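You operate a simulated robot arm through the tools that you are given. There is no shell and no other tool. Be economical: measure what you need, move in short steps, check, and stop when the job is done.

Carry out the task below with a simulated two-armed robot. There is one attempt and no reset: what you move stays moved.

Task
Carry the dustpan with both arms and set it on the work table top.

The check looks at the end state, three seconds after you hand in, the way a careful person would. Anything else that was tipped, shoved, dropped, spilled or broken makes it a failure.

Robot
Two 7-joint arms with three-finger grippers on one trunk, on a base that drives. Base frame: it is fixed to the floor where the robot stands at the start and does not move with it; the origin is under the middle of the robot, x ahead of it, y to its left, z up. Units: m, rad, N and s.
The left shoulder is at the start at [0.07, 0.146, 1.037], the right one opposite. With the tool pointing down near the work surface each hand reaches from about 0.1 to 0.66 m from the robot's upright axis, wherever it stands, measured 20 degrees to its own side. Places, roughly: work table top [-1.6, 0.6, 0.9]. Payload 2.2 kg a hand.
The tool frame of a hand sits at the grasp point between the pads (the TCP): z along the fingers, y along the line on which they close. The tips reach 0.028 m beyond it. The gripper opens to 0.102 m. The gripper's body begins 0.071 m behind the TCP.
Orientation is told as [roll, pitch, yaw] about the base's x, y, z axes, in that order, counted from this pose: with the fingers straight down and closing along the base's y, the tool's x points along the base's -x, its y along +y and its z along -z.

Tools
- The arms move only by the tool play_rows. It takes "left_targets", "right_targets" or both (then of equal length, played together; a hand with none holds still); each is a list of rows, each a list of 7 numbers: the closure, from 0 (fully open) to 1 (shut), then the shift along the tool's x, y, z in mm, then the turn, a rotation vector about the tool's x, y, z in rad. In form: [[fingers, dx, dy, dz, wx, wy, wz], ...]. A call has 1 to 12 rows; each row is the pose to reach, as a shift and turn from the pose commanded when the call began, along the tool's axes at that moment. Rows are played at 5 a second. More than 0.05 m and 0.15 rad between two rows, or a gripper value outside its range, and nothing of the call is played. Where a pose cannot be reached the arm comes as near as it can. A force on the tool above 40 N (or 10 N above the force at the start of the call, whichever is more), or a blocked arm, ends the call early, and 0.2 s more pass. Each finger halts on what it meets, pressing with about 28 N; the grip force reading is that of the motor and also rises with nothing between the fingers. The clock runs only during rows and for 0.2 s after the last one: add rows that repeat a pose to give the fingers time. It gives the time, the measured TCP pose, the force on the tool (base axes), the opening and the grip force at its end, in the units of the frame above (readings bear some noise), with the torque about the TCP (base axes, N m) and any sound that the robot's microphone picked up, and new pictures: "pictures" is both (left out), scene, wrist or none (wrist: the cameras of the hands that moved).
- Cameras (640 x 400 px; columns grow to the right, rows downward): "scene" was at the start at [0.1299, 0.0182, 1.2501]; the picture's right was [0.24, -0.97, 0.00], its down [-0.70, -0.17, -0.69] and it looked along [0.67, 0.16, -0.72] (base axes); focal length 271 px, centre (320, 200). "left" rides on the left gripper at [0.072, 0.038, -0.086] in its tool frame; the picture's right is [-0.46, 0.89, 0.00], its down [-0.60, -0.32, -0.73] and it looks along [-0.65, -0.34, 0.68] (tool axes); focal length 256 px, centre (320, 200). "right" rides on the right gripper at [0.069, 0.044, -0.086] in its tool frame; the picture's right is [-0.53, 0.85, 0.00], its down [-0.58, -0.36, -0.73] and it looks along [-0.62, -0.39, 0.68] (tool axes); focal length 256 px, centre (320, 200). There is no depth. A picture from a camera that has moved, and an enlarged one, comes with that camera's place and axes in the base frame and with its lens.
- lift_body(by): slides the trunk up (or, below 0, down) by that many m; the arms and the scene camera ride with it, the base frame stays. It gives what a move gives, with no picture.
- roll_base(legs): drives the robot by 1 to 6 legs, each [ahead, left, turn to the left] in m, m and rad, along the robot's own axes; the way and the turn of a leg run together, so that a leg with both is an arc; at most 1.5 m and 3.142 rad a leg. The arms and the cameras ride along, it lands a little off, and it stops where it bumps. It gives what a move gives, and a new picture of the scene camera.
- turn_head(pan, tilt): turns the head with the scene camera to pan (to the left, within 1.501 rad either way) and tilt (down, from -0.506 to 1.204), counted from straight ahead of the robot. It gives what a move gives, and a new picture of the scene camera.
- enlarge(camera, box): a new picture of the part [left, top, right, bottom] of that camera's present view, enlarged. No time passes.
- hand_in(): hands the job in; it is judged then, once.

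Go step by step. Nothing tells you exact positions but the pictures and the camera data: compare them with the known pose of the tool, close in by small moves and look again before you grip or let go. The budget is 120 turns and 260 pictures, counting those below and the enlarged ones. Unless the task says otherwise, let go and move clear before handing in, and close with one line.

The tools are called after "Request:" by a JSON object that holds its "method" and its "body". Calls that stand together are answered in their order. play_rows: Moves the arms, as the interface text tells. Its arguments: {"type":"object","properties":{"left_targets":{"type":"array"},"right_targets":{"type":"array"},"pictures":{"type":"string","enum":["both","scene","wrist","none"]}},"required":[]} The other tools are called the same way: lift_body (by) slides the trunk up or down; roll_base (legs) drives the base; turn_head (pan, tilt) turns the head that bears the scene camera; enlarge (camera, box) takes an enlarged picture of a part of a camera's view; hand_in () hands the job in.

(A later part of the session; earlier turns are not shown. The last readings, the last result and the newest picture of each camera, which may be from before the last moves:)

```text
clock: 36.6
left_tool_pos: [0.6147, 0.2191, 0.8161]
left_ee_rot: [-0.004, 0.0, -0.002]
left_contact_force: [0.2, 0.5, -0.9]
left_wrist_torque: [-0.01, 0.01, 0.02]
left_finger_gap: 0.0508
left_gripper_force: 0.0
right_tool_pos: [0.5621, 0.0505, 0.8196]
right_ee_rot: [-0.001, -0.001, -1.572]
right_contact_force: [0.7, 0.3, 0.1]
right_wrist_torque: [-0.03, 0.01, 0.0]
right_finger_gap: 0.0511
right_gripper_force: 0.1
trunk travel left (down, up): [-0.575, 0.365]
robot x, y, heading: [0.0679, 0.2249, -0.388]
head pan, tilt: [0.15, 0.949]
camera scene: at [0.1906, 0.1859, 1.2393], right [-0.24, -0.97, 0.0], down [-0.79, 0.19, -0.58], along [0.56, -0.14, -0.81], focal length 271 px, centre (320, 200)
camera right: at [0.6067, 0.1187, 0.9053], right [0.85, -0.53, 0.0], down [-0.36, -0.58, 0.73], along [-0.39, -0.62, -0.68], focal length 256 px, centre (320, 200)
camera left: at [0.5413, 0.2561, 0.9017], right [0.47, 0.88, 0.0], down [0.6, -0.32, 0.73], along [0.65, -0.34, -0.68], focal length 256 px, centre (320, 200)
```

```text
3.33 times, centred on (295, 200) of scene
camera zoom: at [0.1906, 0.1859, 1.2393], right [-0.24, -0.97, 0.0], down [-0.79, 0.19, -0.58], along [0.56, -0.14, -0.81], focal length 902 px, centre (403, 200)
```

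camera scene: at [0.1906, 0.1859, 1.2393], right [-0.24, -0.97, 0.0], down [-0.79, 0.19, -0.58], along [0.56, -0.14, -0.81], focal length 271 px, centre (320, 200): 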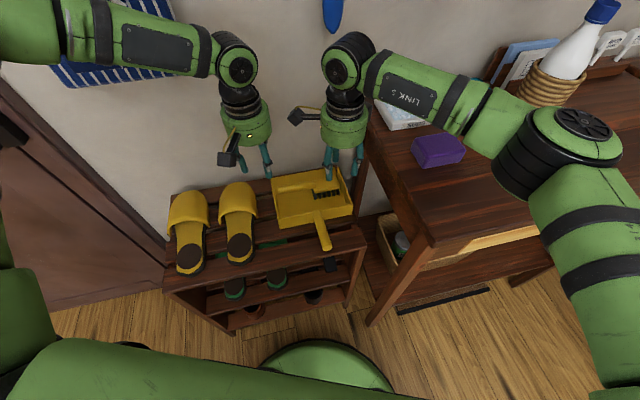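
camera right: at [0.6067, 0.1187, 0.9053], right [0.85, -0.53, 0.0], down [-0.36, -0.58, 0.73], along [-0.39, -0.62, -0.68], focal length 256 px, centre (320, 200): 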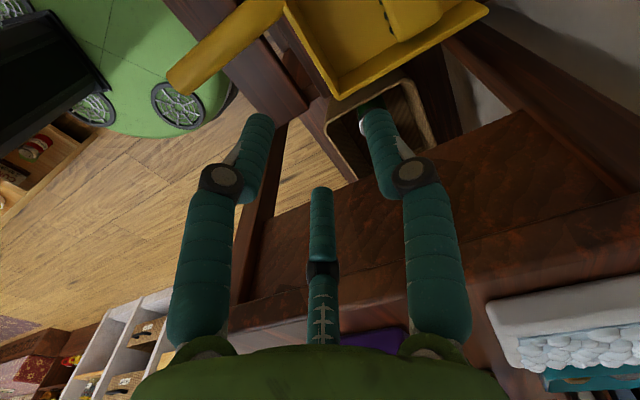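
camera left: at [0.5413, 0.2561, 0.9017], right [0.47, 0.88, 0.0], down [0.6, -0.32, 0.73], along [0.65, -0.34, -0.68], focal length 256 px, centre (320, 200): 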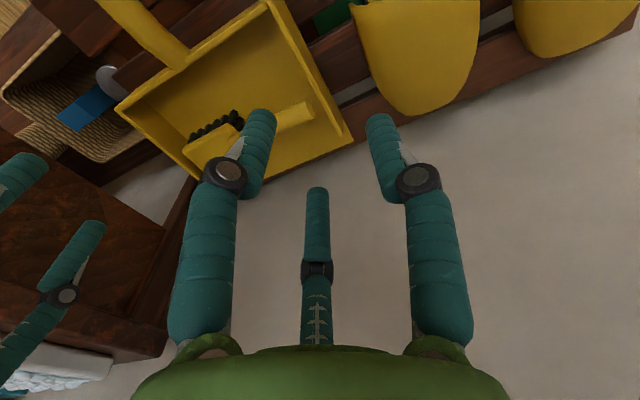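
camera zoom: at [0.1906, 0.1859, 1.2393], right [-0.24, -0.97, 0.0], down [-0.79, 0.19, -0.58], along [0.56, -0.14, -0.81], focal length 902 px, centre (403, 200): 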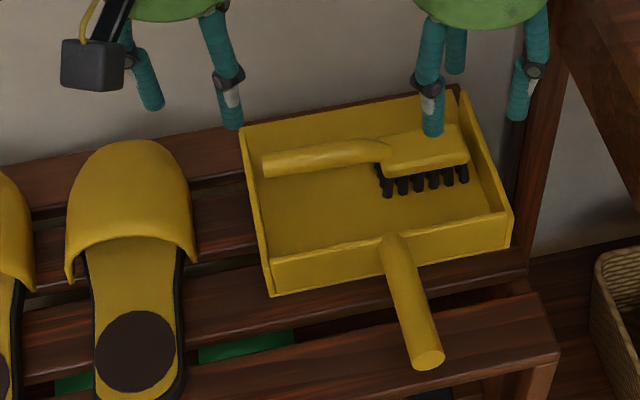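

The measurements agree: left wall at y≈0.203, front wall at x≈0.562, rim at z≈0.661. I'll descend to just above the rim and check alignment.

Request:
{"method": "play_rows", "body": {"left_targets": [[0.6, 6, -9, 0, 0, 0, 0], [0.6, 12, -17, 30, 0, 0, 0], [0.6, 12, -17, 60, 0, 0, 0], [0.6, 12, -17, 90, 0, 0, 0], [0.6, 12, -17, 114, 0, 0, 0]], "right_targets": [[0.6, 0, 0, 0, 0, 0, 0], [0.6, 0, 0, 30, 0, 0, 0], [0.6, 0, 0, 60, 0, 0, 0], [0.6, 0, 0, 90, 0, 0, 0], [0.6, 0, 0, 117, 0, 0, 0]]}}

Request:
{"method": "enlarge", "body": {"camera": "scene", "box": [220, 120, 400, 260]}}

```text
clock: 37.8
left_tool_pos: [0.5873, 0.2354, 0.7346]
left_ee_rot: [-0.007, -0.002, -0.003]
left_contact_force: [0.9, -0.1, 0.7]
left_wrist_torque: [0.04, 0.02, -0.02]
left_finger_gap: 0.0407
left_gripper_force: 0.1
left hand out of reach, approached as far as the arm can: row 3, 4, 5
right_tool_pos: [0.5616, 0.0493, 0.7049]
right_ee_rot: [-0.001, -0.002, -1.569]
right_contact_force: [0.0, 0.8, 0.5]
right_wrist_torque: [-0.03, 0.0, 0.03]
right_finger_gap: 0.0406
right_gripper_force: 0.0
trunk travel left (down, up): [-0.575, 0.365]
robot x, y, heading: [0.0695, 0.219, -0.389]
head pan, tilt: [0.15, 0.949]
camera scene: at [0.1898, 0.1861, 1.2393], right [-0.24, -0.97, 0.0], down [-0.79, 0.19, -0.58], along [0.56, -0.14, -0.81], focal length 271 px, centre (320, 200)
camera right: at [0.6047, 0.1178, 0.7898], right [0.85, -0.53, 0.0], down [-0.36, -0.58, 0.73], along [-0.39, -0.62, -0.68], focal length 256 px, centre (320, 200)
camera left: at [0.5157, 0.2719, 0.8187], right [0.47, 0.88, 0.0], down [0.6, -0.31, 0.73], along [0.65, -0.34, -0.68], focal length 256 px, centre (320, 200)
```

scene: 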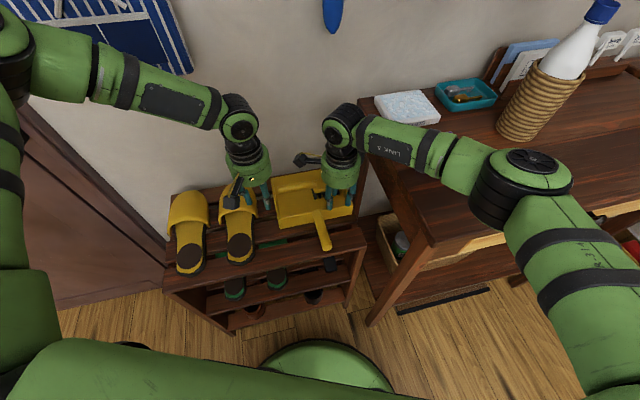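
right: 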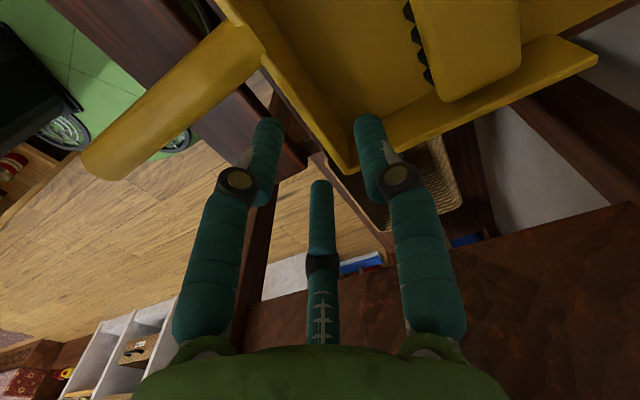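
left: 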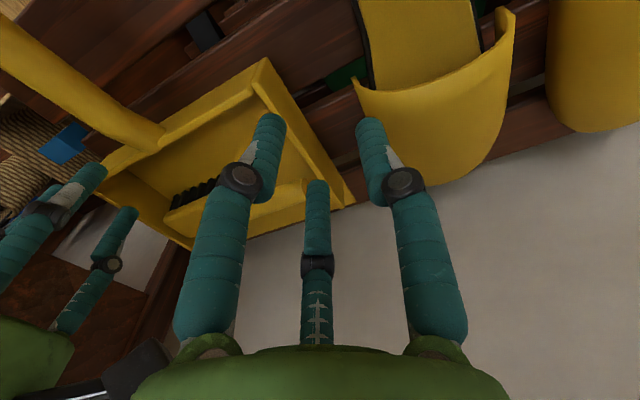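

```text
2.86 times, centred on (310, 190) of scene
camera zoom: at [0.1898, 0.1861, 1.2393], right [-0.24, -0.97, 0.0], down [-0.79, 0.19, -0.58], along [0.56, -0.14, -0.81], focal length 773 px, centre (349, 229)
```

zoom: 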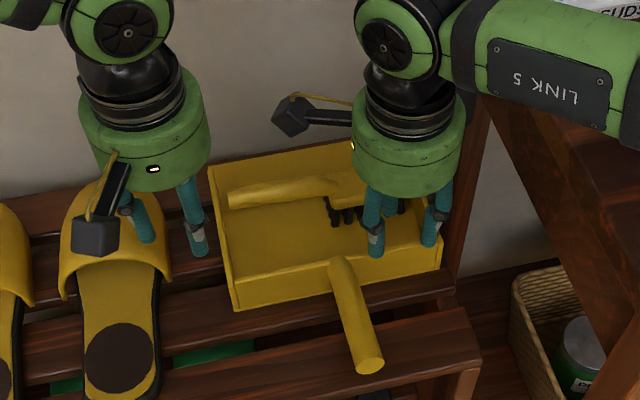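

The left arm runs out of inward reach this low. Before adjusting, I'll check the right elbow's clearance over the table from another head angle.

Request:
{"method": "turn_head", "body": {"pan": -0.7, "tilt": 0.7}}

Request:
{"method": "turn_head", "body": {"pan": -0.2, "tilt": 0.7}}

```text
clock: 39.0
left_tool_pos: [0.5874, 0.2331, 0.7346]
left_ee_rot: [-0.004, -0.001, -0.002]
left_contact_force: [-0.2, 0.6, -0.2]
left_wrist_torque: [0.0, -0.01, -0.03]
left_finger_gap: 0.0406
left_gripper_force: 0.1
right_tool_pos: [0.5606, 0.0491, 0.7048]
right_ee_rot: [-0.002, -0.004, -1.57]
right_contact_force: [0.1, 0.0, -0.2]
right_wrist_torque: [-0.01, 0.0, -0.01]
right_finger_gap: 0.0406
right_gripper_force: 0.1
trunk travel left (down, up): [-0.575, 0.365]
robot x, y, heading: [0.0719, 0.2217, -0.389]
head pan, tilt: [-0.7, 0.7]
camera scene: at [0.158, 0.128, 1.259], right [-0.89, -0.46, 0.0], down [-0.3, 0.57, -0.76], along [0.35, -0.68, -0.64], focal length 271 px, centre (320, 200)
```

scene: 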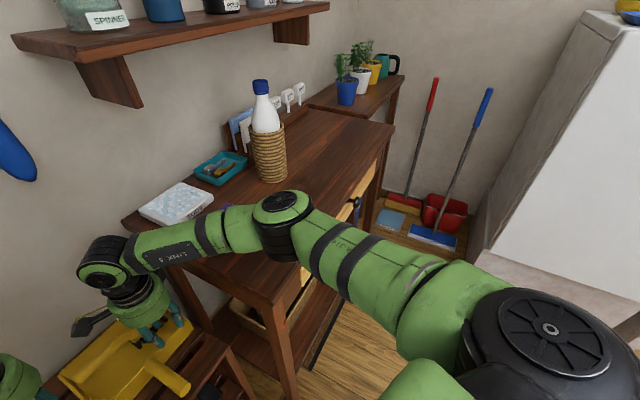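

```text
clock: 39.9
left_tool_pos: [0.5877, 0.2337, 0.7343]
left_ee_rot: [-0.004, -0.002, -0.002]
left_contact_force: [0.8, 0.1, -0.5]
left_wrist_torque: [-0.01, 0.0, 0.0]
left_finger_gap: 0.041
left_gripper_force: 0.2
right_tool_pos: [0.5603, 0.05, 0.7054]
right_ee_rot: [-0.001, -0.002, -1.57]
right_contact_force: [0.3, -0.3, -0.2]
right_wrist_torque: [0.02, 0.0, 0.02]
right_finger_gap: 0.0408
right_gripper_force: 0.1
trunk travel left (down, up): [-0.575, 0.365]
robot x, y, heading: [0.0729, 0.2231, -0.389]
head pan, tilt: [-0.201, 0.7]
camera scene: at [0.1892, 0.1558, 1.2591], right [-0.56, -0.83, 0.0], down [-0.53, 0.36, -0.76], along [0.63, -0.43, -0.64], focal length 271 px, centre (320, 200)
```

scene: 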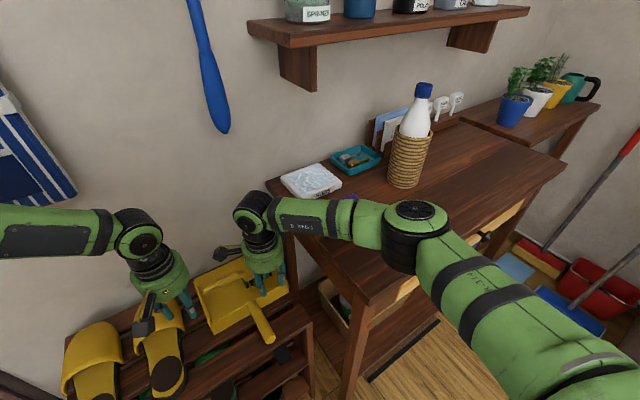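

The elbow is just over the table's front corner, about 4 cm above it. I'll raise the hands, turn the robot a bit more to the right and back slightly. That moves the left target outward for the left arm and takes the right elbow off the table.

Request:
{"method": "play_rows", "body": {"left_targets": [[0.6, 0, 0, -40, 0, 0, 0], [0.6, 0, 0, -80, 0, 0, 0], [0.6, 0, 0, -115, 0, 0, 0]], "right_targets": [[0.6, 0, 0, -48, 0, 0, 0], [0.6, 0, 0, -96, 0, 0, 0], [0.6, 0, 0, -145, 0, 0, 0]], "pictures": "none"}}

Request:
{"method": "roll_base", "body": {"legs": [[-0.038, -0.018, 0.0], [0.0, 0.0, -0.19]]}}

```text
clock: 40.7
left_tool_pos: [0.5834, 0.2349, 0.8511]
left_ee_rot: [-0.003, 0.0, -0.001]
left_contact_force: [-1.5, 0.4, -0.1]
left_wrist_torque: [0.0, -0.04, -0.02]
left_finger_gap: 0.0408
left_gripper_force: 0.1
right_tool_pos: [0.5623, 0.0519, 0.8502]
right_ee_rot: [0.0, -0.003, -1.571]
right_contact_force: [-0.9, -0.2, 0.0]
right_wrist_torque: [-0.02, 0.01, -0.02]
right_finger_gap: 0.0409
right_gripper_force: 0.1
trunk travel left (down, up): [-0.575, 0.365]
robot x, y, heading: [0.0694, 0.2248, -0.388]
head pan, tilt: [-0.201, 0.7]
```

```text
clock: 42.4
left_tool_pos: [0.5346, 0.1389, 0.8505]
left_ee_rot: [-0.008, -0.004, -0.189]
left_contact_force: [-0.3, 0.2, 0.7]
left_wrist_torque: [0.0, -0.01, 0.0]
left_finger_gap: 0.0408
left_gripper_force: 0.1
right_tool_pos: [0.4787, -0.0344, 0.8498]
right_ee_rot: [-0.008, 0.0, -1.755]
right_contact_force: [-5.9, 24.2, -4.9]
right_wrist_torque: [0.3, -0.01, 0.26]
right_finger_gap: 0.0373
right_gripper_force: 0.0
trunk travel left (down, up): [-0.575, 0.365]
robot x, y, heading: [0.0251, 0.2215, -0.578]
head pan, tilt: [-0.201, 0.7]
camera scene: at [0.1309, 0.1378, 1.2594], right [-0.7, -0.71, 0.0], down [-0.46, 0.45, -0.77], along [0.54, -0.54, -0.64], focal length 271 px, centre (320, 200)
```

scene: 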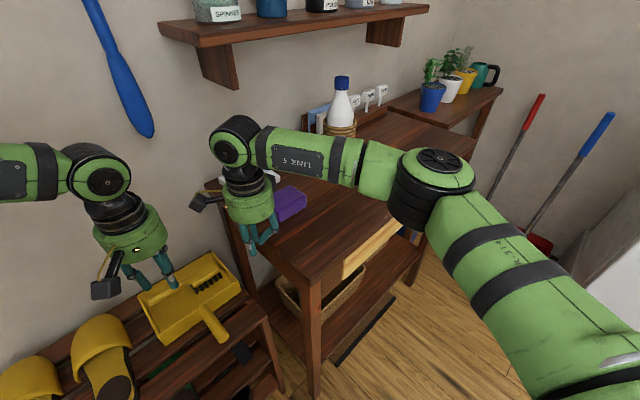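

My turn swung the right fingers against the table's edge (24 N). I'll move that hand straight off to the left.

Request:
{"method": "play_rows", "body": {"right_targets": [[0.6, 30, 0, 0, 0, 0, 0], [0.6, 60, 0, 0, 0, 0, 0], [0.6, 60, 0, -40, 0, 0, 0]], "pictures": "scene"}}

Request:
{"method": "turn_head", "body": {"pan": 0.3, "tilt": 0.9}}

```text
clock: 43.1
left_tool_pos: [0.5333, 0.1357, 0.8513]
left_ee_rot: [-0.003, -0.002, -0.191]
left_contact_force: [-16.4, 18.3, 12.9]
left_wrist_torque: [-2.83, -2.51, -0.05]
left_finger_gap: 0.0408
left_gripper_force: 0.0
right_tool_pos: [0.4923, 0.0179, 0.888]
right_ee_rot: [-0.008, -0.001, -1.77]
right_contact_force: [16.4, -19.4, -13.2]
right_wrist_torque: [0.59, 2.42, -2.69]
right_finger_gap: 0.0408
right_gripper_force: 0.1
trunk travel left (down, up): [-0.575, 0.365]
robot x, y, heading: [0.0292, 0.2187, -0.586]
head pan, tilt: [-0.201, 0.7]
camera scene: at [0.1306, 0.1333, 1.2591], right [-0.7, -0.71, 0.0], down [-0.46, 0.45, -0.77], along [0.54, -0.54, -0.64], focal length 271 px, centre (320, 200)
```

scene: 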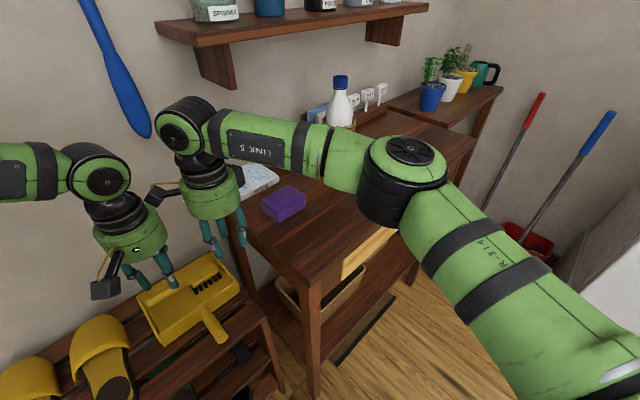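

```text
clock: 44.1
left_tool_pos: [0.535, 0.1373, 0.8488]
left_ee_rot: [-0.001, -0.001, -0.191]
left_contact_force: [-16.3, 20.9, 9.9]
left_wrist_torque: [-3.08, -2.3, -0.09]
left_finger_gap: 0.0405
left_gripper_force: 0.1
right_tool_pos: [0.4934, 0.0192, 0.8892]
right_ee_rot: [-0.006, 0.002, -1.769]
right_contact_force: [16.9, -20.5, -9.6]
right_wrist_torque: [1.15, 2.04, -2.71]
right_finger_gap: 0.0409
right_gripper_force: 0.2
trunk travel left (down, up): [-0.575, 0.365]
robot x, y, heading: [0.0296, 0.2223, -0.58]
head pan, tilt: [0.3, 0.901]
camera scene: at [0.1439, 0.1724, 1.2429], right [-0.28, -0.96, 0.0], down [-0.75, 0.22, -0.62], along [0.6, -0.17, -0.78], focal length 271 px, centre (320, 200)
```

scene: 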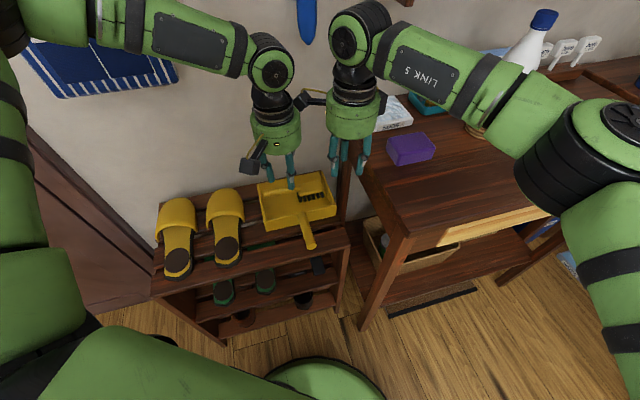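

Request:
{"method": "play_rows", "body": {"left_targets": [[0.6, 0, 38, 0, 0, 0, 0], [0.6, -10, 77, 0, 0, 0, 0], [0.6, -54, 77, 0, 0, 0, -0.1], [0.6, -54, 77, 0, 0, 0, -0.19]], "pictures": "scene"}}

```text
clock: 45.1
left_tool_pos: [0.602, 0.2034, 0.8482]
left_ee_rot: [-0.005, -0.001, 0.002]
left_contact_force: [1.4, 0.1, -0.4]
left_wrist_torque: [-0.01, -0.02, -0.01]
left_finger_gap: 0.0408
left_gripper_force: 0.1
right_tool_pos: [0.4913, 0.0247, 0.8893]
right_ee_rot: [-0.008, 0.004, -1.752]
right_contact_force: [-0.2, 0.1, -0.2]
right_wrist_torque: [0.0, -0.01, 0.02]
right_finger_gap: 0.0408
right_gripper_force: 0.1
trunk travel left (down, up): [-0.575, 0.365]
robot x, y, heading: [0.0289, 0.2228, -0.58]
head pan, tilt: [0.3, 0.901]
camera scene: at [0.1429, 0.1734, 1.2431], right [-0.28, -0.96, 0.0], down [-0.75, 0.22, -0.62], along [0.6, -0.17, -0.78], focal length 271 px, centre (320, 200)
```

scene: 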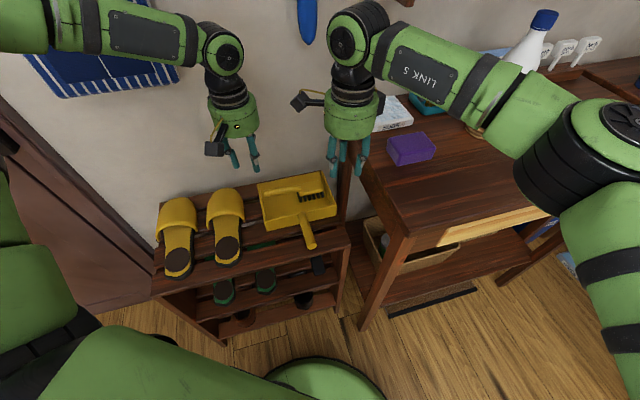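

Request:
{"method": "play_rows", "body": {"left_targets": [[0.6, 0, 0, 0, 0, 0, 0], [0.6, 0, 0, 0, 0, 0, 0], [0.6, 0, 0, 40, 0, 0, 0], [0.6, 0, 0, 80, 0, 0, 0], [0.6, 0, 0, 115, 0, 0, 0], [0.6, 0, 0, 148, 0, 0, 0]], "right_targets": [[0.6, 19, 32, 0, 0, 0, -0.09], [0.6, 38, 65, 0, 0, 0, -0.181], [0.6, 38, 65, 48, 0, 0, -0.181], [0.6, 38, 65, 96, 0, 0, -0.181], [0.6, 38, 65, 144, 0, 0, -0.181], [0.6, 38, 65, 189, 0, 0, -0.181]]}}

Request:
{"method": "enlarge", "body": {"camera": "scene", "box": [170, 100, 380, 260]}}

```text
clock: 46.5
left_tool_pos: [0.6066, 0.1996, 0.6999]
left_ee_rot: [-0.002, 0.0, -0.002]
left_contact_force: [0.5, -0.7, -0.6]
left_wrist_torque: [0.11, 0.0, -0.02]
left_finger_gap: 0.0406
left_gripper_force: 0.1
right_tool_pos: [0.531, 0.0243, 0.702]
right_ee_rot: [-0.009, 0.008, -1.573]
right_contact_force: [0.2, 0.2, 0.8]
right_wrist_torque: [-0.04, 0.04, 0.02]
right_finger_gap: 0.0404
right_gripper_force: 0.1
right hand out of reach, approached as far as the arm can: row 2, 3, 4, 5, 6
trunk travel left (down, up): [-0.575, 0.365]
robot x, y, heading: [0.0264, 0.2219, -0.579]
head pan, tilt: [0.3, 0.901]
camera scene: at [0.1456, 0.1689, 1.2426], right [-0.28, -0.96, 0.0], down [-0.75, 0.22, -0.62], along [0.6, -0.17, -0.79], focal length 271 px, centre (320, 200)
camera right: at [0.5746, 0.0921, 0.7879], right [0.84, -0.54, -0.01], down [-0.36, -0.58, 0.73], along [-0.4, -0.61, -0.68], focal length 256 px, centre (320, 200)
camera left: at [0.5346, 0.2373, 0.7845], right [0.47, 0.88, 0.0], down [0.6, -0.32, 0.73], along [0.65, -0.34, -0.68], focal length 256 px, centre (320, 200)
```

scene: 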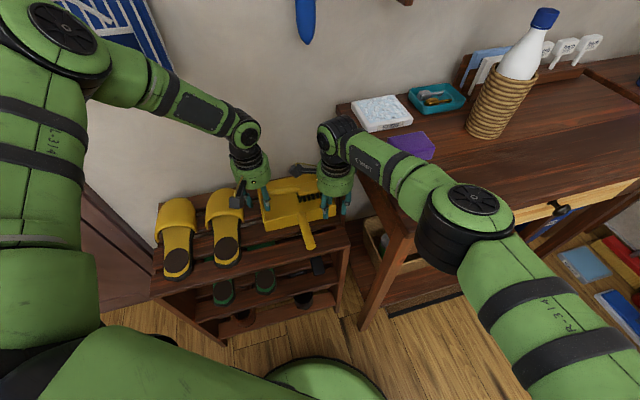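
right: 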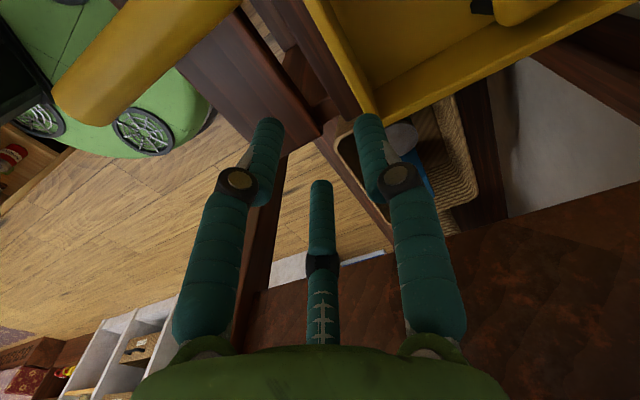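
left: 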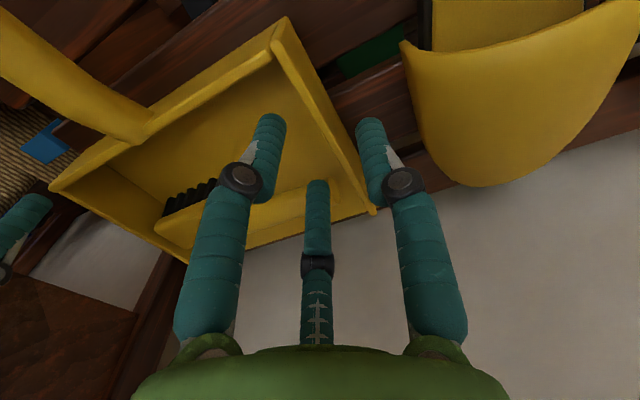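

```text
2.50 times, centred on (275, 180) of scene
camera zoom: at [0.1456, 0.1689, 1.2426], right [-0.28, -0.96, 0.0], down [-0.75, 0.22, -0.62], along [0.6, -0.17, -0.79], focal length 677 px, centre (432, 250)
```

zoom: 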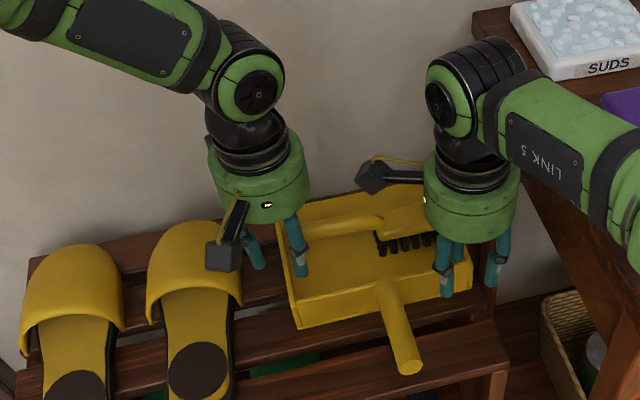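

The left arm now reaches, but the right is short by about 4 cm inward. I'll raise both slightly and shift the base 3 cm ahead and 4 cm left as a compromise.

Request:
{"method": "play_rows", "body": {"left_targets": [[0.6, 0, 0, -30, 0, 0, 0], [0.6, 0, 0, -60, 0, 0, 0]], "right_targets": [[0.6, 0, 0, -30, 0, 0, 0], [0.6, 0, 0, -60, 0, 0, 0]], "pictures": "none"}}

Request:
{"method": "roll_base", "body": {"legs": [[0.03, 0.04, 0.0]]}}

```text
clock: 47.1
left_tool_pos: [0.6035, 0.2029, 0.7601]
left_ee_rot: [-0.002, -0.001, -0.002]
left_contact_force: [0.0, 0.2, -0.1]
left_wrist_torque: [-0.06, 0.01, -0.01]
left_finger_gap: 0.0406
left_gripper_force: 0.1
right_tool_pos: [0.5304, 0.025, 0.7632]
right_ee_rot: [-0.007, 0.006, -1.573]
right_contact_force: [-0.6, 0.5, -0.9]
right_wrist_torque: [0.0, -0.02, 0.04]
right_finger_gap: 0.0406
right_gripper_force: 0.0
trunk travel left (down, up): [-0.575, 0.365]
robot x, y, heading: [0.0307, 0.2205, -0.58]
head pan, tilt: [0.3, 0.901]
```

```text
clock: 48.0
left_tool_pos: [0.6511, 0.2204, 0.7596]
left_ee_rot: [-0.004, 0.001, 0.001]
left_contact_force: [-0.6, 0.3, -0.3]
left_wrist_torque: [-0.01, 0.01, 0.03]
left_finger_gap: 0.0406
left_gripper_force: 0.1
right_tool_pos: [0.577, 0.0417, 0.7634]
right_ee_rot: [-0.006, 0.005, -1.571]
right_contact_force: [-0.3, 0.3, -0.8]
right_wrist_torque: [-0.01, 0.01, 0.01]
right_finger_gap: 0.0407
right_gripper_force: 0.0
trunk travel left (down, up): [-0.575, 0.365]
robot x, y, heading: [0.073, 0.2376, -0.581]
head pan, tilt: [0.3, 0.901]
camera scene: at [0.1906, 0.1893, 1.2429], right [-0.28, -0.96, 0.0], down [-0.75, 0.22, -0.62], along [0.6, -0.17, -0.78], focal length 271 px, centre (320, 200)
```

scene: 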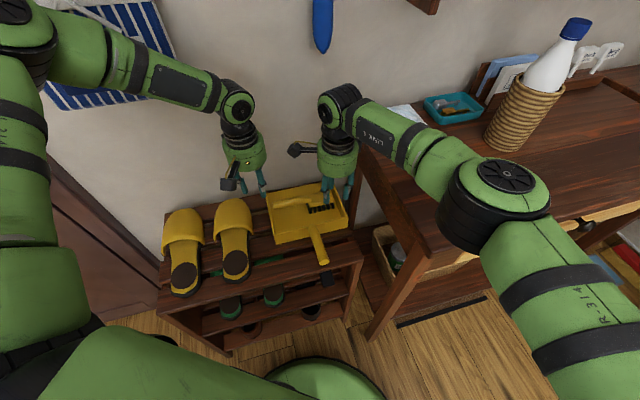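

Request:
{"method": "play_rows", "body": {"left_targets": [[0.6, 24, -9, 0, 0, 0, 0], [0.6, 48, -18, 0, 0, 0, 0], [0.6, 48, -18, 30, 0, 0, 0], [0.6, 48, -18, 58, 0, 0, 0]], "right_targets": [[0.6, 0, -8, 0, 0, 0, 0], [0.6, 0, -15, 0, 0, 0, 0], [0.6, 0, -15, 30, 0, 0, 0], [0.6, 0, -15, 60, 0, 0, 0]]}}

Request:
{"method": "enlarge", "body": {"camera": "scene", "box": [180, 100, 390, 260]}}

```text
clock: 49.0
left_tool_pos: [0.6033, 0.2001, 0.7026]
left_ee_rot: [-0.003, -0.001, 0.001]
left_contact_force: [1.2, -0.9, -0.2]
left_wrist_torque: [0.03, 0.0, 0.03]
left_finger_gap: 0.0408
left_gripper_force: 0.1
right_tool_pos: [0.5626, 0.0414, 0.7031]
right_ee_rot: [-0.006, 0.005, -1.571]
right_contact_force: [0.5, 1.1, -0.8]
right_wrist_torque: [0.02, 0.01, 0.0]
right_finger_gap: 0.0411
right_gripper_force: 0.1
trunk travel left (down, up): [-0.575, 0.365]
robot x, y, heading: [0.0729, 0.2362, -0.576]
head pan, tilt: [0.3, 0.901]
camera scene: at [0.1913, 0.189, 1.2429], right [-0.28, -0.96, 0.0], down [-0.75, 0.22, -0.62], along [0.6, -0.17, -0.78], focal length 271 px, centre (320, 200)
camera right: at [0.6068, 0.1093, 0.788], right [0.84, -0.53, -0.01], down [-0.36, -0.58, 0.73], along [-0.4, -0.61, -0.68], focal length 256 px, centre (320, 200)
camera left: at [0.5306, 0.2375, 0.7872], right [0.46, 0.89, 0.0], down [0.6, -0.31, 0.73], along [0.65, -0.34, -0.68], focal length 256 px, centre (320, 200)
```

scene: 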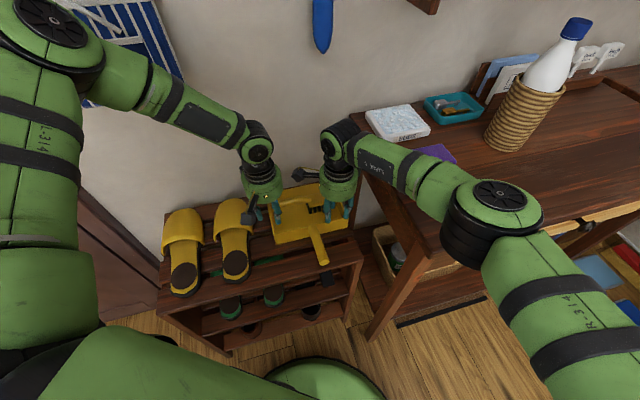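
right: 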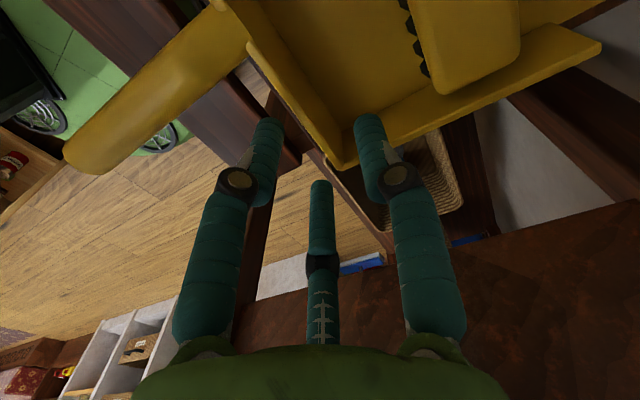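
left: 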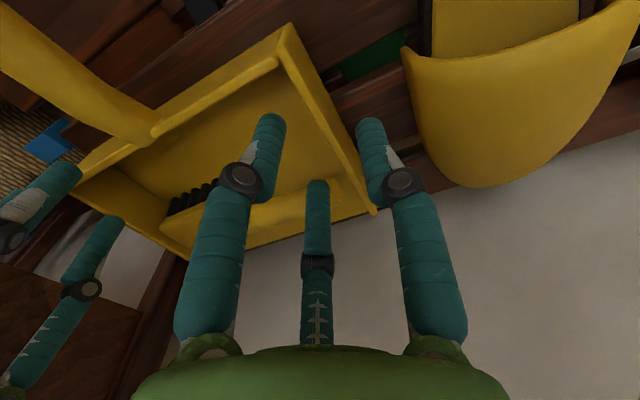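

```text
2.50 times, centred on (285, 180) of scene
camera zoom: at [0.1913, 0.189, 1.2429], right [-0.28, -0.96, 0.0], down [-0.75, 0.22, -0.62], along [0.6, -0.17, -0.78], focal length 677 px, centre (408, 250)
```

zoom: 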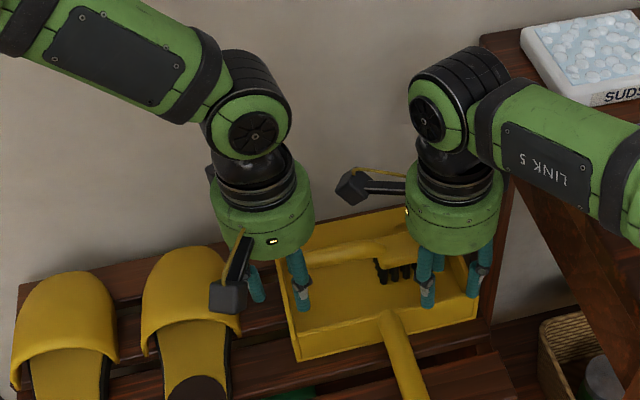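

Both hands are aligned over the walls. I'll descend in small steps until the fingers straddle the walls.

Request:
{"method": "play_rows", "body": {"left_targets": [[0.6, 0, 3, 12, 0, 0, 0], [0.6, 0, 3, 24, 0, 0, 0], [0.6, 0, 3, 36, 0, 0, 0], [0.6, 0, 3, 46, 0, 0, 0]], "right_targets": [[0.6, 0, 0, 12, 0, 0, 0], [0.6, 0, 0, 24, 0, 0, 0], [0.6, 0, 0, 36, 0, 0, 0], [0.6, 0, 0, 46, 0, 0, 0]]}}

Request:
{"method": "enlarge", "body": {"camera": "scene", "box": [180, 100, 390, 260]}}

```text
clock: 50.0
left_tool_pos: [0.5983, 0.2116, 0.682]
left_ee_rot: [-0.013, -0.008, 0.0]
left_contact_force: [2.6, -8.0, 23.2]
left_wrist_torque: [-0.5, 0.64, 0.28]
left_finger_gap: 0.0444
left_gripper_force: 2.0
left hand out of reach, approached as far as the arm can: row 2, 3, 4
right_tool_pos: [0.5604, 0.0414, 0.6574]
right_ee_rot: [-0.004, 0.004, -1.574]
right_contact_force: [0.7, 0.4, -0.3]
right_wrist_torque: [0.0, 0.03, 0.04]
right_finger_gap: 0.0408
right_gripper_force: 0.1
trunk travel left (down, up): [-0.575, 0.365]
robot x, y, heading: [0.0723, 0.2351, -0.581]
head pan, tilt: [0.3, 0.901]
camera scene: at [0.1879, 0.1881, 1.2436], right [-0.28, -0.96, 0.0], down [-0.75, 0.22, -0.62], along [0.6, -0.17, -0.78], focal length 271 px, centre (320, 200)
camera right: at [0.6043, 0.1092, 0.743], right [0.84, -0.54, -0.01], down [-0.36, -0.58, 0.73], along [-0.4, -0.61, -0.68], focal length 256 px, centre (320, 200)
camera left: at [0.5255, 0.2506, 0.7655], right [0.47, 0.89, -0.01], down [0.6, -0.31, 0.74], along [0.65, -0.35, -0.67], focal length 256 px, centre (320, 200)
```

scene: 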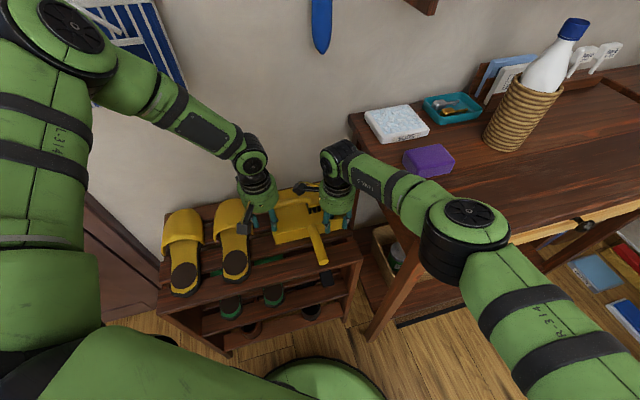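
right: 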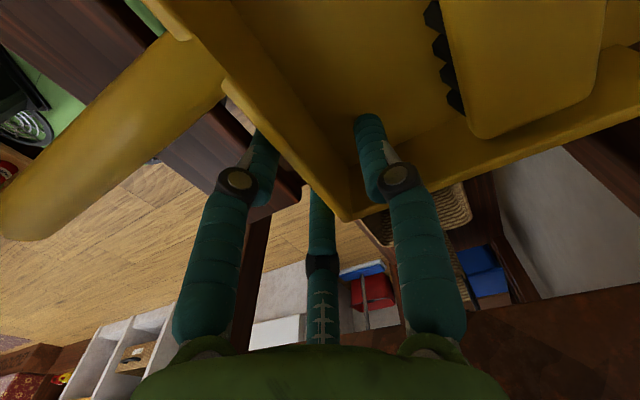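
left: 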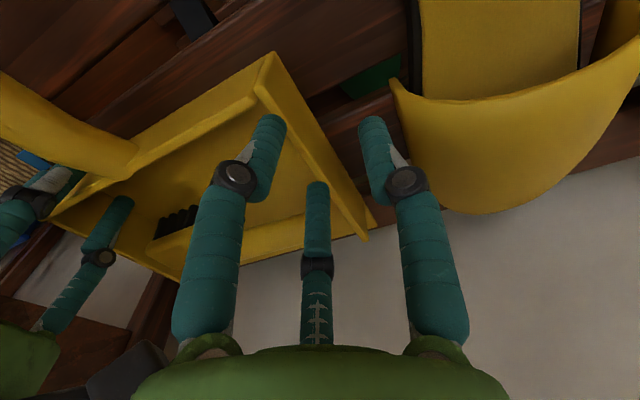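

```text
2.50 times, centred on (285, 180) of scene
camera zoom: at [0.1879, 0.1881, 1.2436], right [-0.28, -0.96, 0.0], down [-0.75, 0.22, -0.62], along [0.6, -0.17, -0.78], focal length 677 px, centre (408, 250)
```

zoom: 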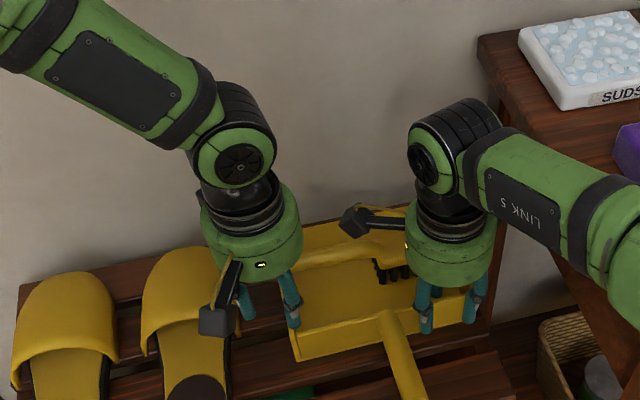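

The left hand drifted outward at its limit and a finger touched something. I'll look closely before continuing.

Request:
{"method": "enlarge", "body": {"camera": "left", "box": [200, 60, 440, 260]}}

Request:
{"method": "enlarge", "body": {"camera": "scene", "box": [220, 150, 360, 260]}}

```text
2.00 times, centred on (320, 160) of left
camera zoom: at [0.5255, 0.2506, 0.7655], right [0.47, 0.89, -0.01], down [0.6, -0.31, 0.74], along [0.65, -0.35, -0.67], focal length 512 px, centre (320, 280)
```

zoom: 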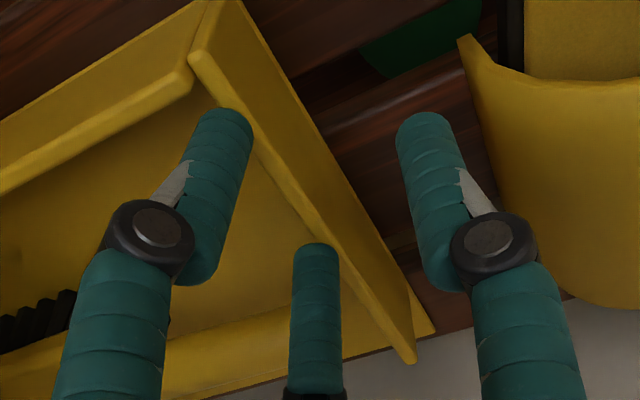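

```text
3.64 times, centred on (290, 205) of scene
camera zoom: at [0.1879, 0.1881, 1.2436], right [-0.28, -0.96, 0.0], down [-0.75, 0.22, -0.62], along [0.6, -0.17, -0.78], focal length 984 px, centre (429, 182)
```

zoom: 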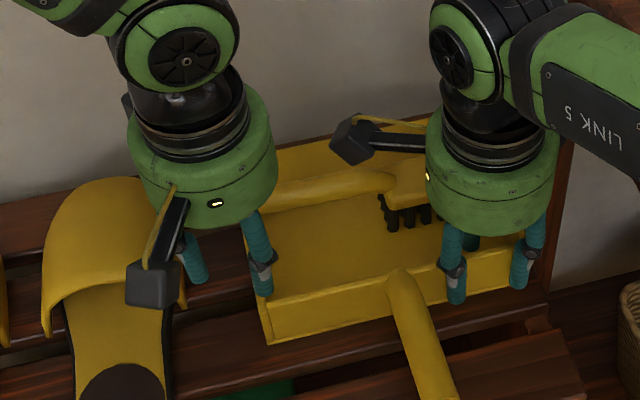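

One of the left pair fingers was on top of the wall. I'll lift both hands, nudge the base 3 cm to its right so the left arm has more room, and aim the left hand slightly more inward.

Request:
{"method": "play_rows", "body": {"left_targets": [[0.5, 0, 0, -15, 0, 0, 0], [0.5, 0, 0, -40, 0, 0, 0], [0.5, 0, 0, -70, 0, 0, 0]], "right_targets": [[0.6, 0, 0, -20, 0, 0, 0], [0.6, 0, 0, -50, 0, 0, 0], [0.5, 0, 0, -80, 0, 0, 0]], "pictures": "none"}}

Request:
{"method": "roll_base", "body": {"legs": [[0.0, -0.03, 0.0]]}}

Request:
{"method": "enlarge", "body": {"camera": "scene", "box": [180, 150, 360, 270]}}

```text
clock: 50.8
left_tool_pos: [0.5953, 0.2188, 0.748]
left_ee_rot: [-0.002, 0.0, -0.001]
left_contact_force: [-0.8, -0.4, -0.1]
left_wrist_torque: [0.03, -0.01, 0.0]
left_finger_gap: 0.0509
left_gripper_force: 0.0
right_tool_pos: [0.562, 0.0421, 0.7388]
right_ee_rot: [-0.007, 0.006, -1.572]
right_contact_force: [-0.4, 0.4, -0.1]
right_wrist_torque: [0.03, -0.02, -0.01]
right_finger_gap: 0.0509
right_gripper_force: 0.1
trunk travel left (down, up): [-0.575, 0.365]
robot x, y, heading: [0.0725, 0.2397, -0.577]
head pan, tilt: [0.3, 0.901]
```

```text
clock: 51.6
left_tool_pos: [0.5803, 0.1937, 0.7464]
left_ee_rot: [-0.003, -0.001, 0.0]
left_contact_force: [0.1, -0.5, 1.1]
left_wrist_torque: [0.05, 0.01, -0.02]
left_finger_gap: 0.051
left_gripper_force: 0.0
right_tool_pos: [0.5462, 0.0177, 0.7372]
right_ee_rot: [-0.008, 0.006, -1.57]
right_contact_force: [4.4, 6.3, -1.6]
right_wrist_torque: [-0.59, 0.37, 0.36]
right_finger_gap: 0.051
right_gripper_force: 0.1
trunk travel left (down, up): [-0.575, 0.365]
robot x, y, heading: [0.0608, 0.2135, -0.584]
head pan, tilt: [0.3, 0.901]
camera scene: at [0.1749, 0.1639, 1.2428], right [-0.28, -0.96, 0.0], down [-0.75, 0.22, -0.62], along [0.6, -0.17, -0.78], focal length 271 px, centre (320, 200)
```

scene: 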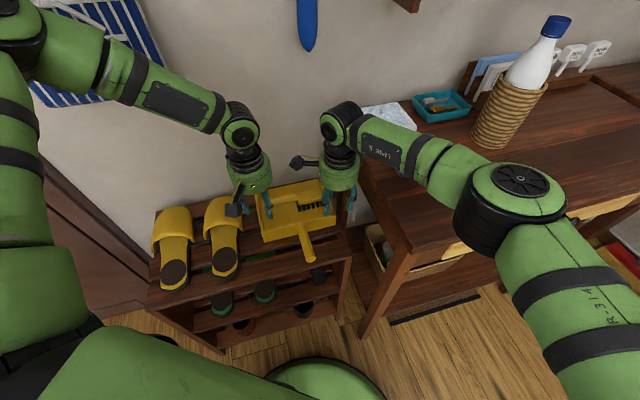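

```text
3.33 times, centred on (270, 210) of scene
camera zoom: at [0.1749, 0.1639, 1.2428], right [-0.28, -0.96, 0.0], down [-0.75, 0.22, -0.62], along [0.6, -0.17, -0.78], focal length 902 px, centre (487, 167)
```

zoom: 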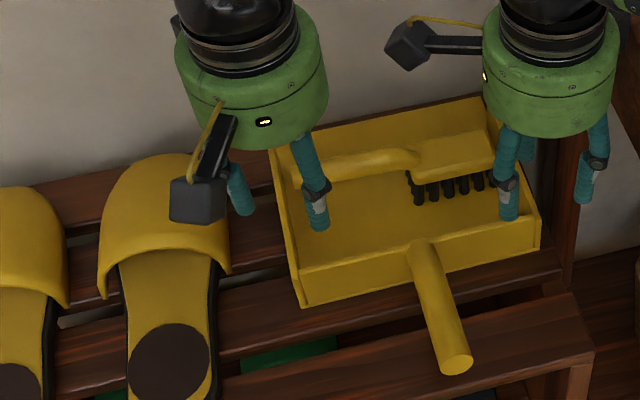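

Request:
{"method": "play_rows", "body": {"left_targets": [[0.5, -14, 2, 0, 0, 0, 0], [0.5, -28, 4, 0, 0, 0, 0], [0.5, -28, 4, 20, 0, 0, 0], [0.5, -28, 4, 44, 0, 0, 0]], "right_targets": [[0.5, 12, 8, 0, 0, 0, 0], [0.5, 22, 16, 0, 0, 0, 0], [0.5, 22, 16, 17, 0, 0, 0], [0.5, 22, 16, 35, 0, 0, 0]], "pictures": "wrist"}}

```text
clock: 52.6
left_tool_pos: [0.609, 0.1984, 0.7029]
left_ee_rot: [-0.004, 0.0, 0.0]
left_contact_force: [-0.1, 0.3, 0.0]
left_wrist_torque: [0.02, 0.04, 0.0]
left_finger_gap: 0.0511
left_gripper_force: 0.0
right_tool_pos: [0.5596, 0.0387, 0.7023]
right_ee_rot: [-0.007, 0.005, -1.571]
right_contact_force: [-0.1, 0.2, 0.7]
right_wrist_torque: [0.0, 0.03, -0.01]
right_finger_gap: 0.0509
right_gripper_force: 0.0
trunk travel left (down, up): [-0.575, 0.365]
robot x, y, heading: [0.062, 0.2136, -0.577]
head pan, tilt: [0.3, 0.901]
camera right: at [0.6054, 0.1074, 0.788], right [0.85, -0.53, -0.01], down [-0.36, -0.58, 0.73], along [-0.39, -0.61, -0.68], focal length 256 px, centre (320, 200)
camera left: at [0.5371, 0.2357, 0.788], right [0.47, 0.89, 0.0], down [0.6, -0.31, 0.73], along [0.65, -0.34, -0.68], focal length 256 px, centre (320, 200)
```

right: 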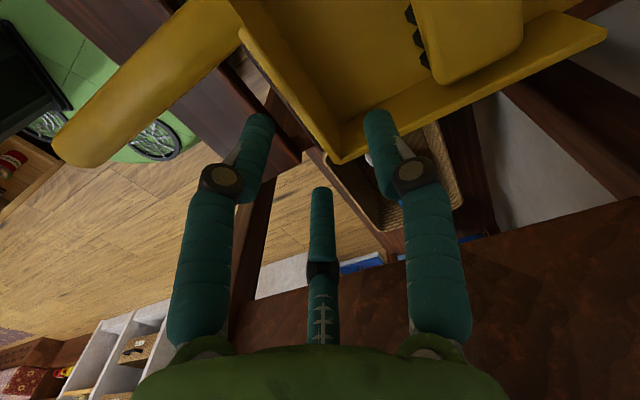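
left: 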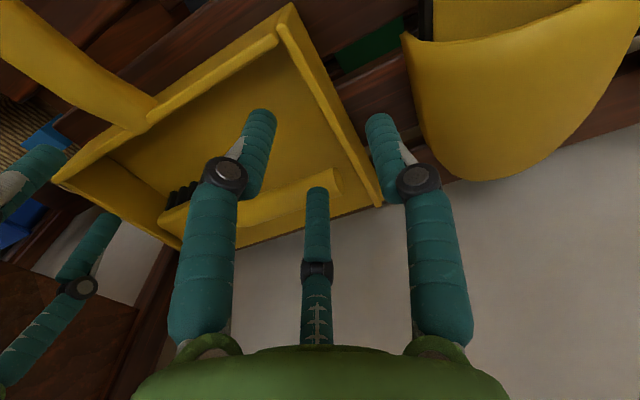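

Request:
{"method": "play_rows", "body": {"left_targets": [[0.5, 11, 0, 0, 0, 0, 0], [0.5, 11, 0, 15, 0, 0, 0], [0.5, 11, 0, 30, 0, 0, 0], [0.5, 11, 0, 46, 0, 0, 0]], "right_targets": [[0.5, 0, -3, 0, 0, 0, 0], [0.5, 0, -3, 15, 0, 0, 0], [0.5, 0, -3, 30, 0, 0, 0], [0.5, 0, -3, 46, 0, 0, 0]]}}

Request:
{"method": "enlarge", "body": {"camera": "left", "box": [200, 60, 440, 260]}}

```text
clock: 53.6
left_tool_pos: [0.594, 0.2064, 0.6721]
left_ee_rot: [-0.006, -0.002, -0.001]
left_contact_force: [0.8, -0.4, 0.1]
left_wrist_torque: [-0.04, -0.03, 0.04]
left_finger_gap: 0.0508
left_gripper_force: 0.1
left hand out of reach, approached as far as the arm can: row 4
right_tool_pos: [0.5554, 0.0399, 0.6665]
right_ee_rot: [-0.004, 0.005, -1.569]
right_contact_force: [-0.6, 0.2, 0.1]
right_wrist_torque: [-0.02, 0.02, 0.01]
right_finger_gap: 0.051
right_gripper_force: 0.1
right hand out of reach, approached as far as the arm can: row 3, 4
trunk travel left (down, up): [-0.575, 0.365]
robot x, y, heading: [0.0618, 0.2109, -0.581]
head pan, tilt: [0.3, 0.901]
camera scene: at [0.1747, 0.1652, 1.2429], right [-0.28, -0.96, 0.0], down [-0.75, 0.22, -0.62], along [0.6, -0.17, -0.78], focal length 271 px, centre (320, 200)
camera right: at [0.5983, 0.1068, 0.7527], right [0.85, -0.53, -0.01], down [-0.36, -0.58, 0.73], along [-0.39, -0.61, -0.68], focal length 256 px, centre (320, 200)
camera left: at [0.5218, 0.2438, 0.7562], right [0.46, 0.89, 0.0], down [0.6, -0.31, 0.73], along [0.65, -0.34, -0.68], focal length 256 px, centre (320, 200)
```

scene: 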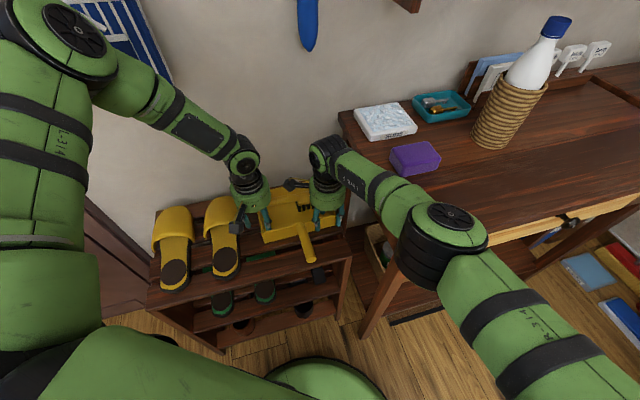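
right: 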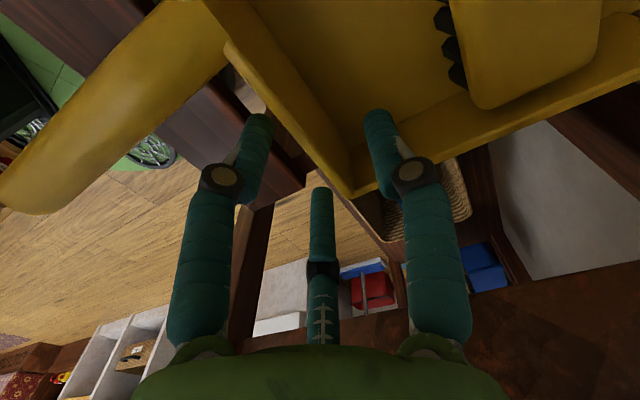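
left: 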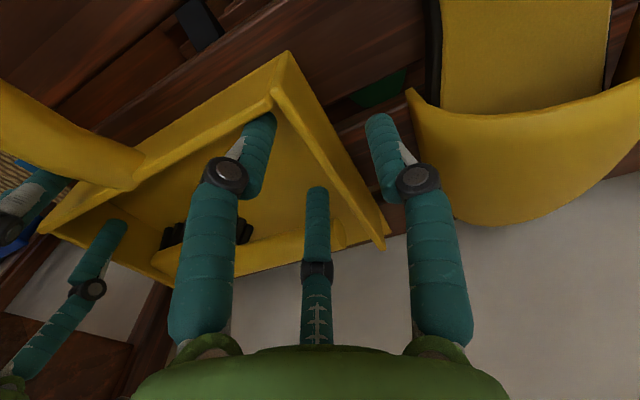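

```text
2.00 times, centred on (320, 160) of left
camera zoom: at [0.5218, 0.2438, 0.7562], right [0.46, 0.89, 0.0], down [0.6, -0.31, 0.73], along [0.65, -0.34, -0.68], focal length 512 px, centre (320, 280)
```

zoom: 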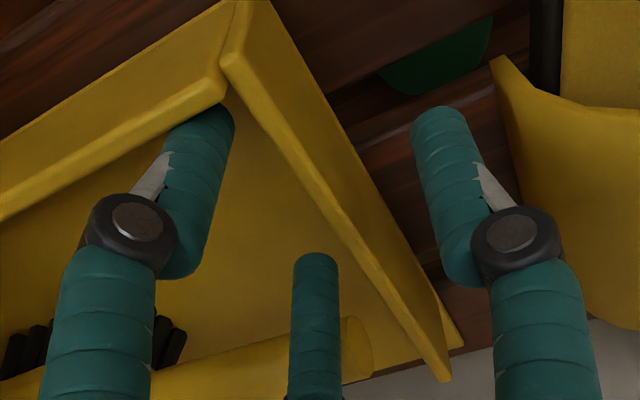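

Both hands now straddle their walls cleanly, just a little high. I'll lower the trunk 12 mm for a deeper grip.

Request:
{"method": "lift_body", "body": {"by": -0.012}}

Request:
{"method": "enlarge", "body": {"camera": "scene", "box": [200, 120, 500, 300]}}

```text
clock: 54.2
left_tool_pos: [0.5939, 0.2069, 0.6602]
left_ee_rot: [-0.004, 0.0, -0.002]
left_contact_force: [0.8, 1.0, 0.0]
left_wrist_torque: [-0.02, 0.02, 0.0]
left_finger_gap: 0.0506
left_gripper_force: 0.1
right_tool_pos: [0.5524, 0.0392, 0.6538]
right_ee_rot: [-0.006, 0.008, -1.568]
right_contact_force: [0.0, -0.3, 0.1]
right_wrist_torque: [-0.03, -0.02, 0.0]
right_finger_gap: 0.0514
right_gripper_force: 0.0
trunk travel left (down, up): [-0.563, 0.377]
robot x, y, heading: [0.0572, 0.2111, -0.58]
head pan, tilt: [0.3, 0.901]
```

```text
2.13 times, centred on (350, 210) of scene
camera zoom: at [0.1743, 0.1646, 1.2308], right [-0.28, -0.96, 0.0], down [-0.75, 0.22, -0.62], along [0.6, -0.17, -0.78], focal length 578 px, centre (256, 179)
```

zoom: 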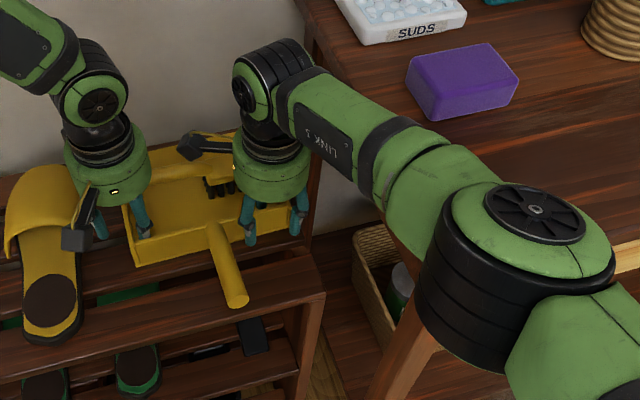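

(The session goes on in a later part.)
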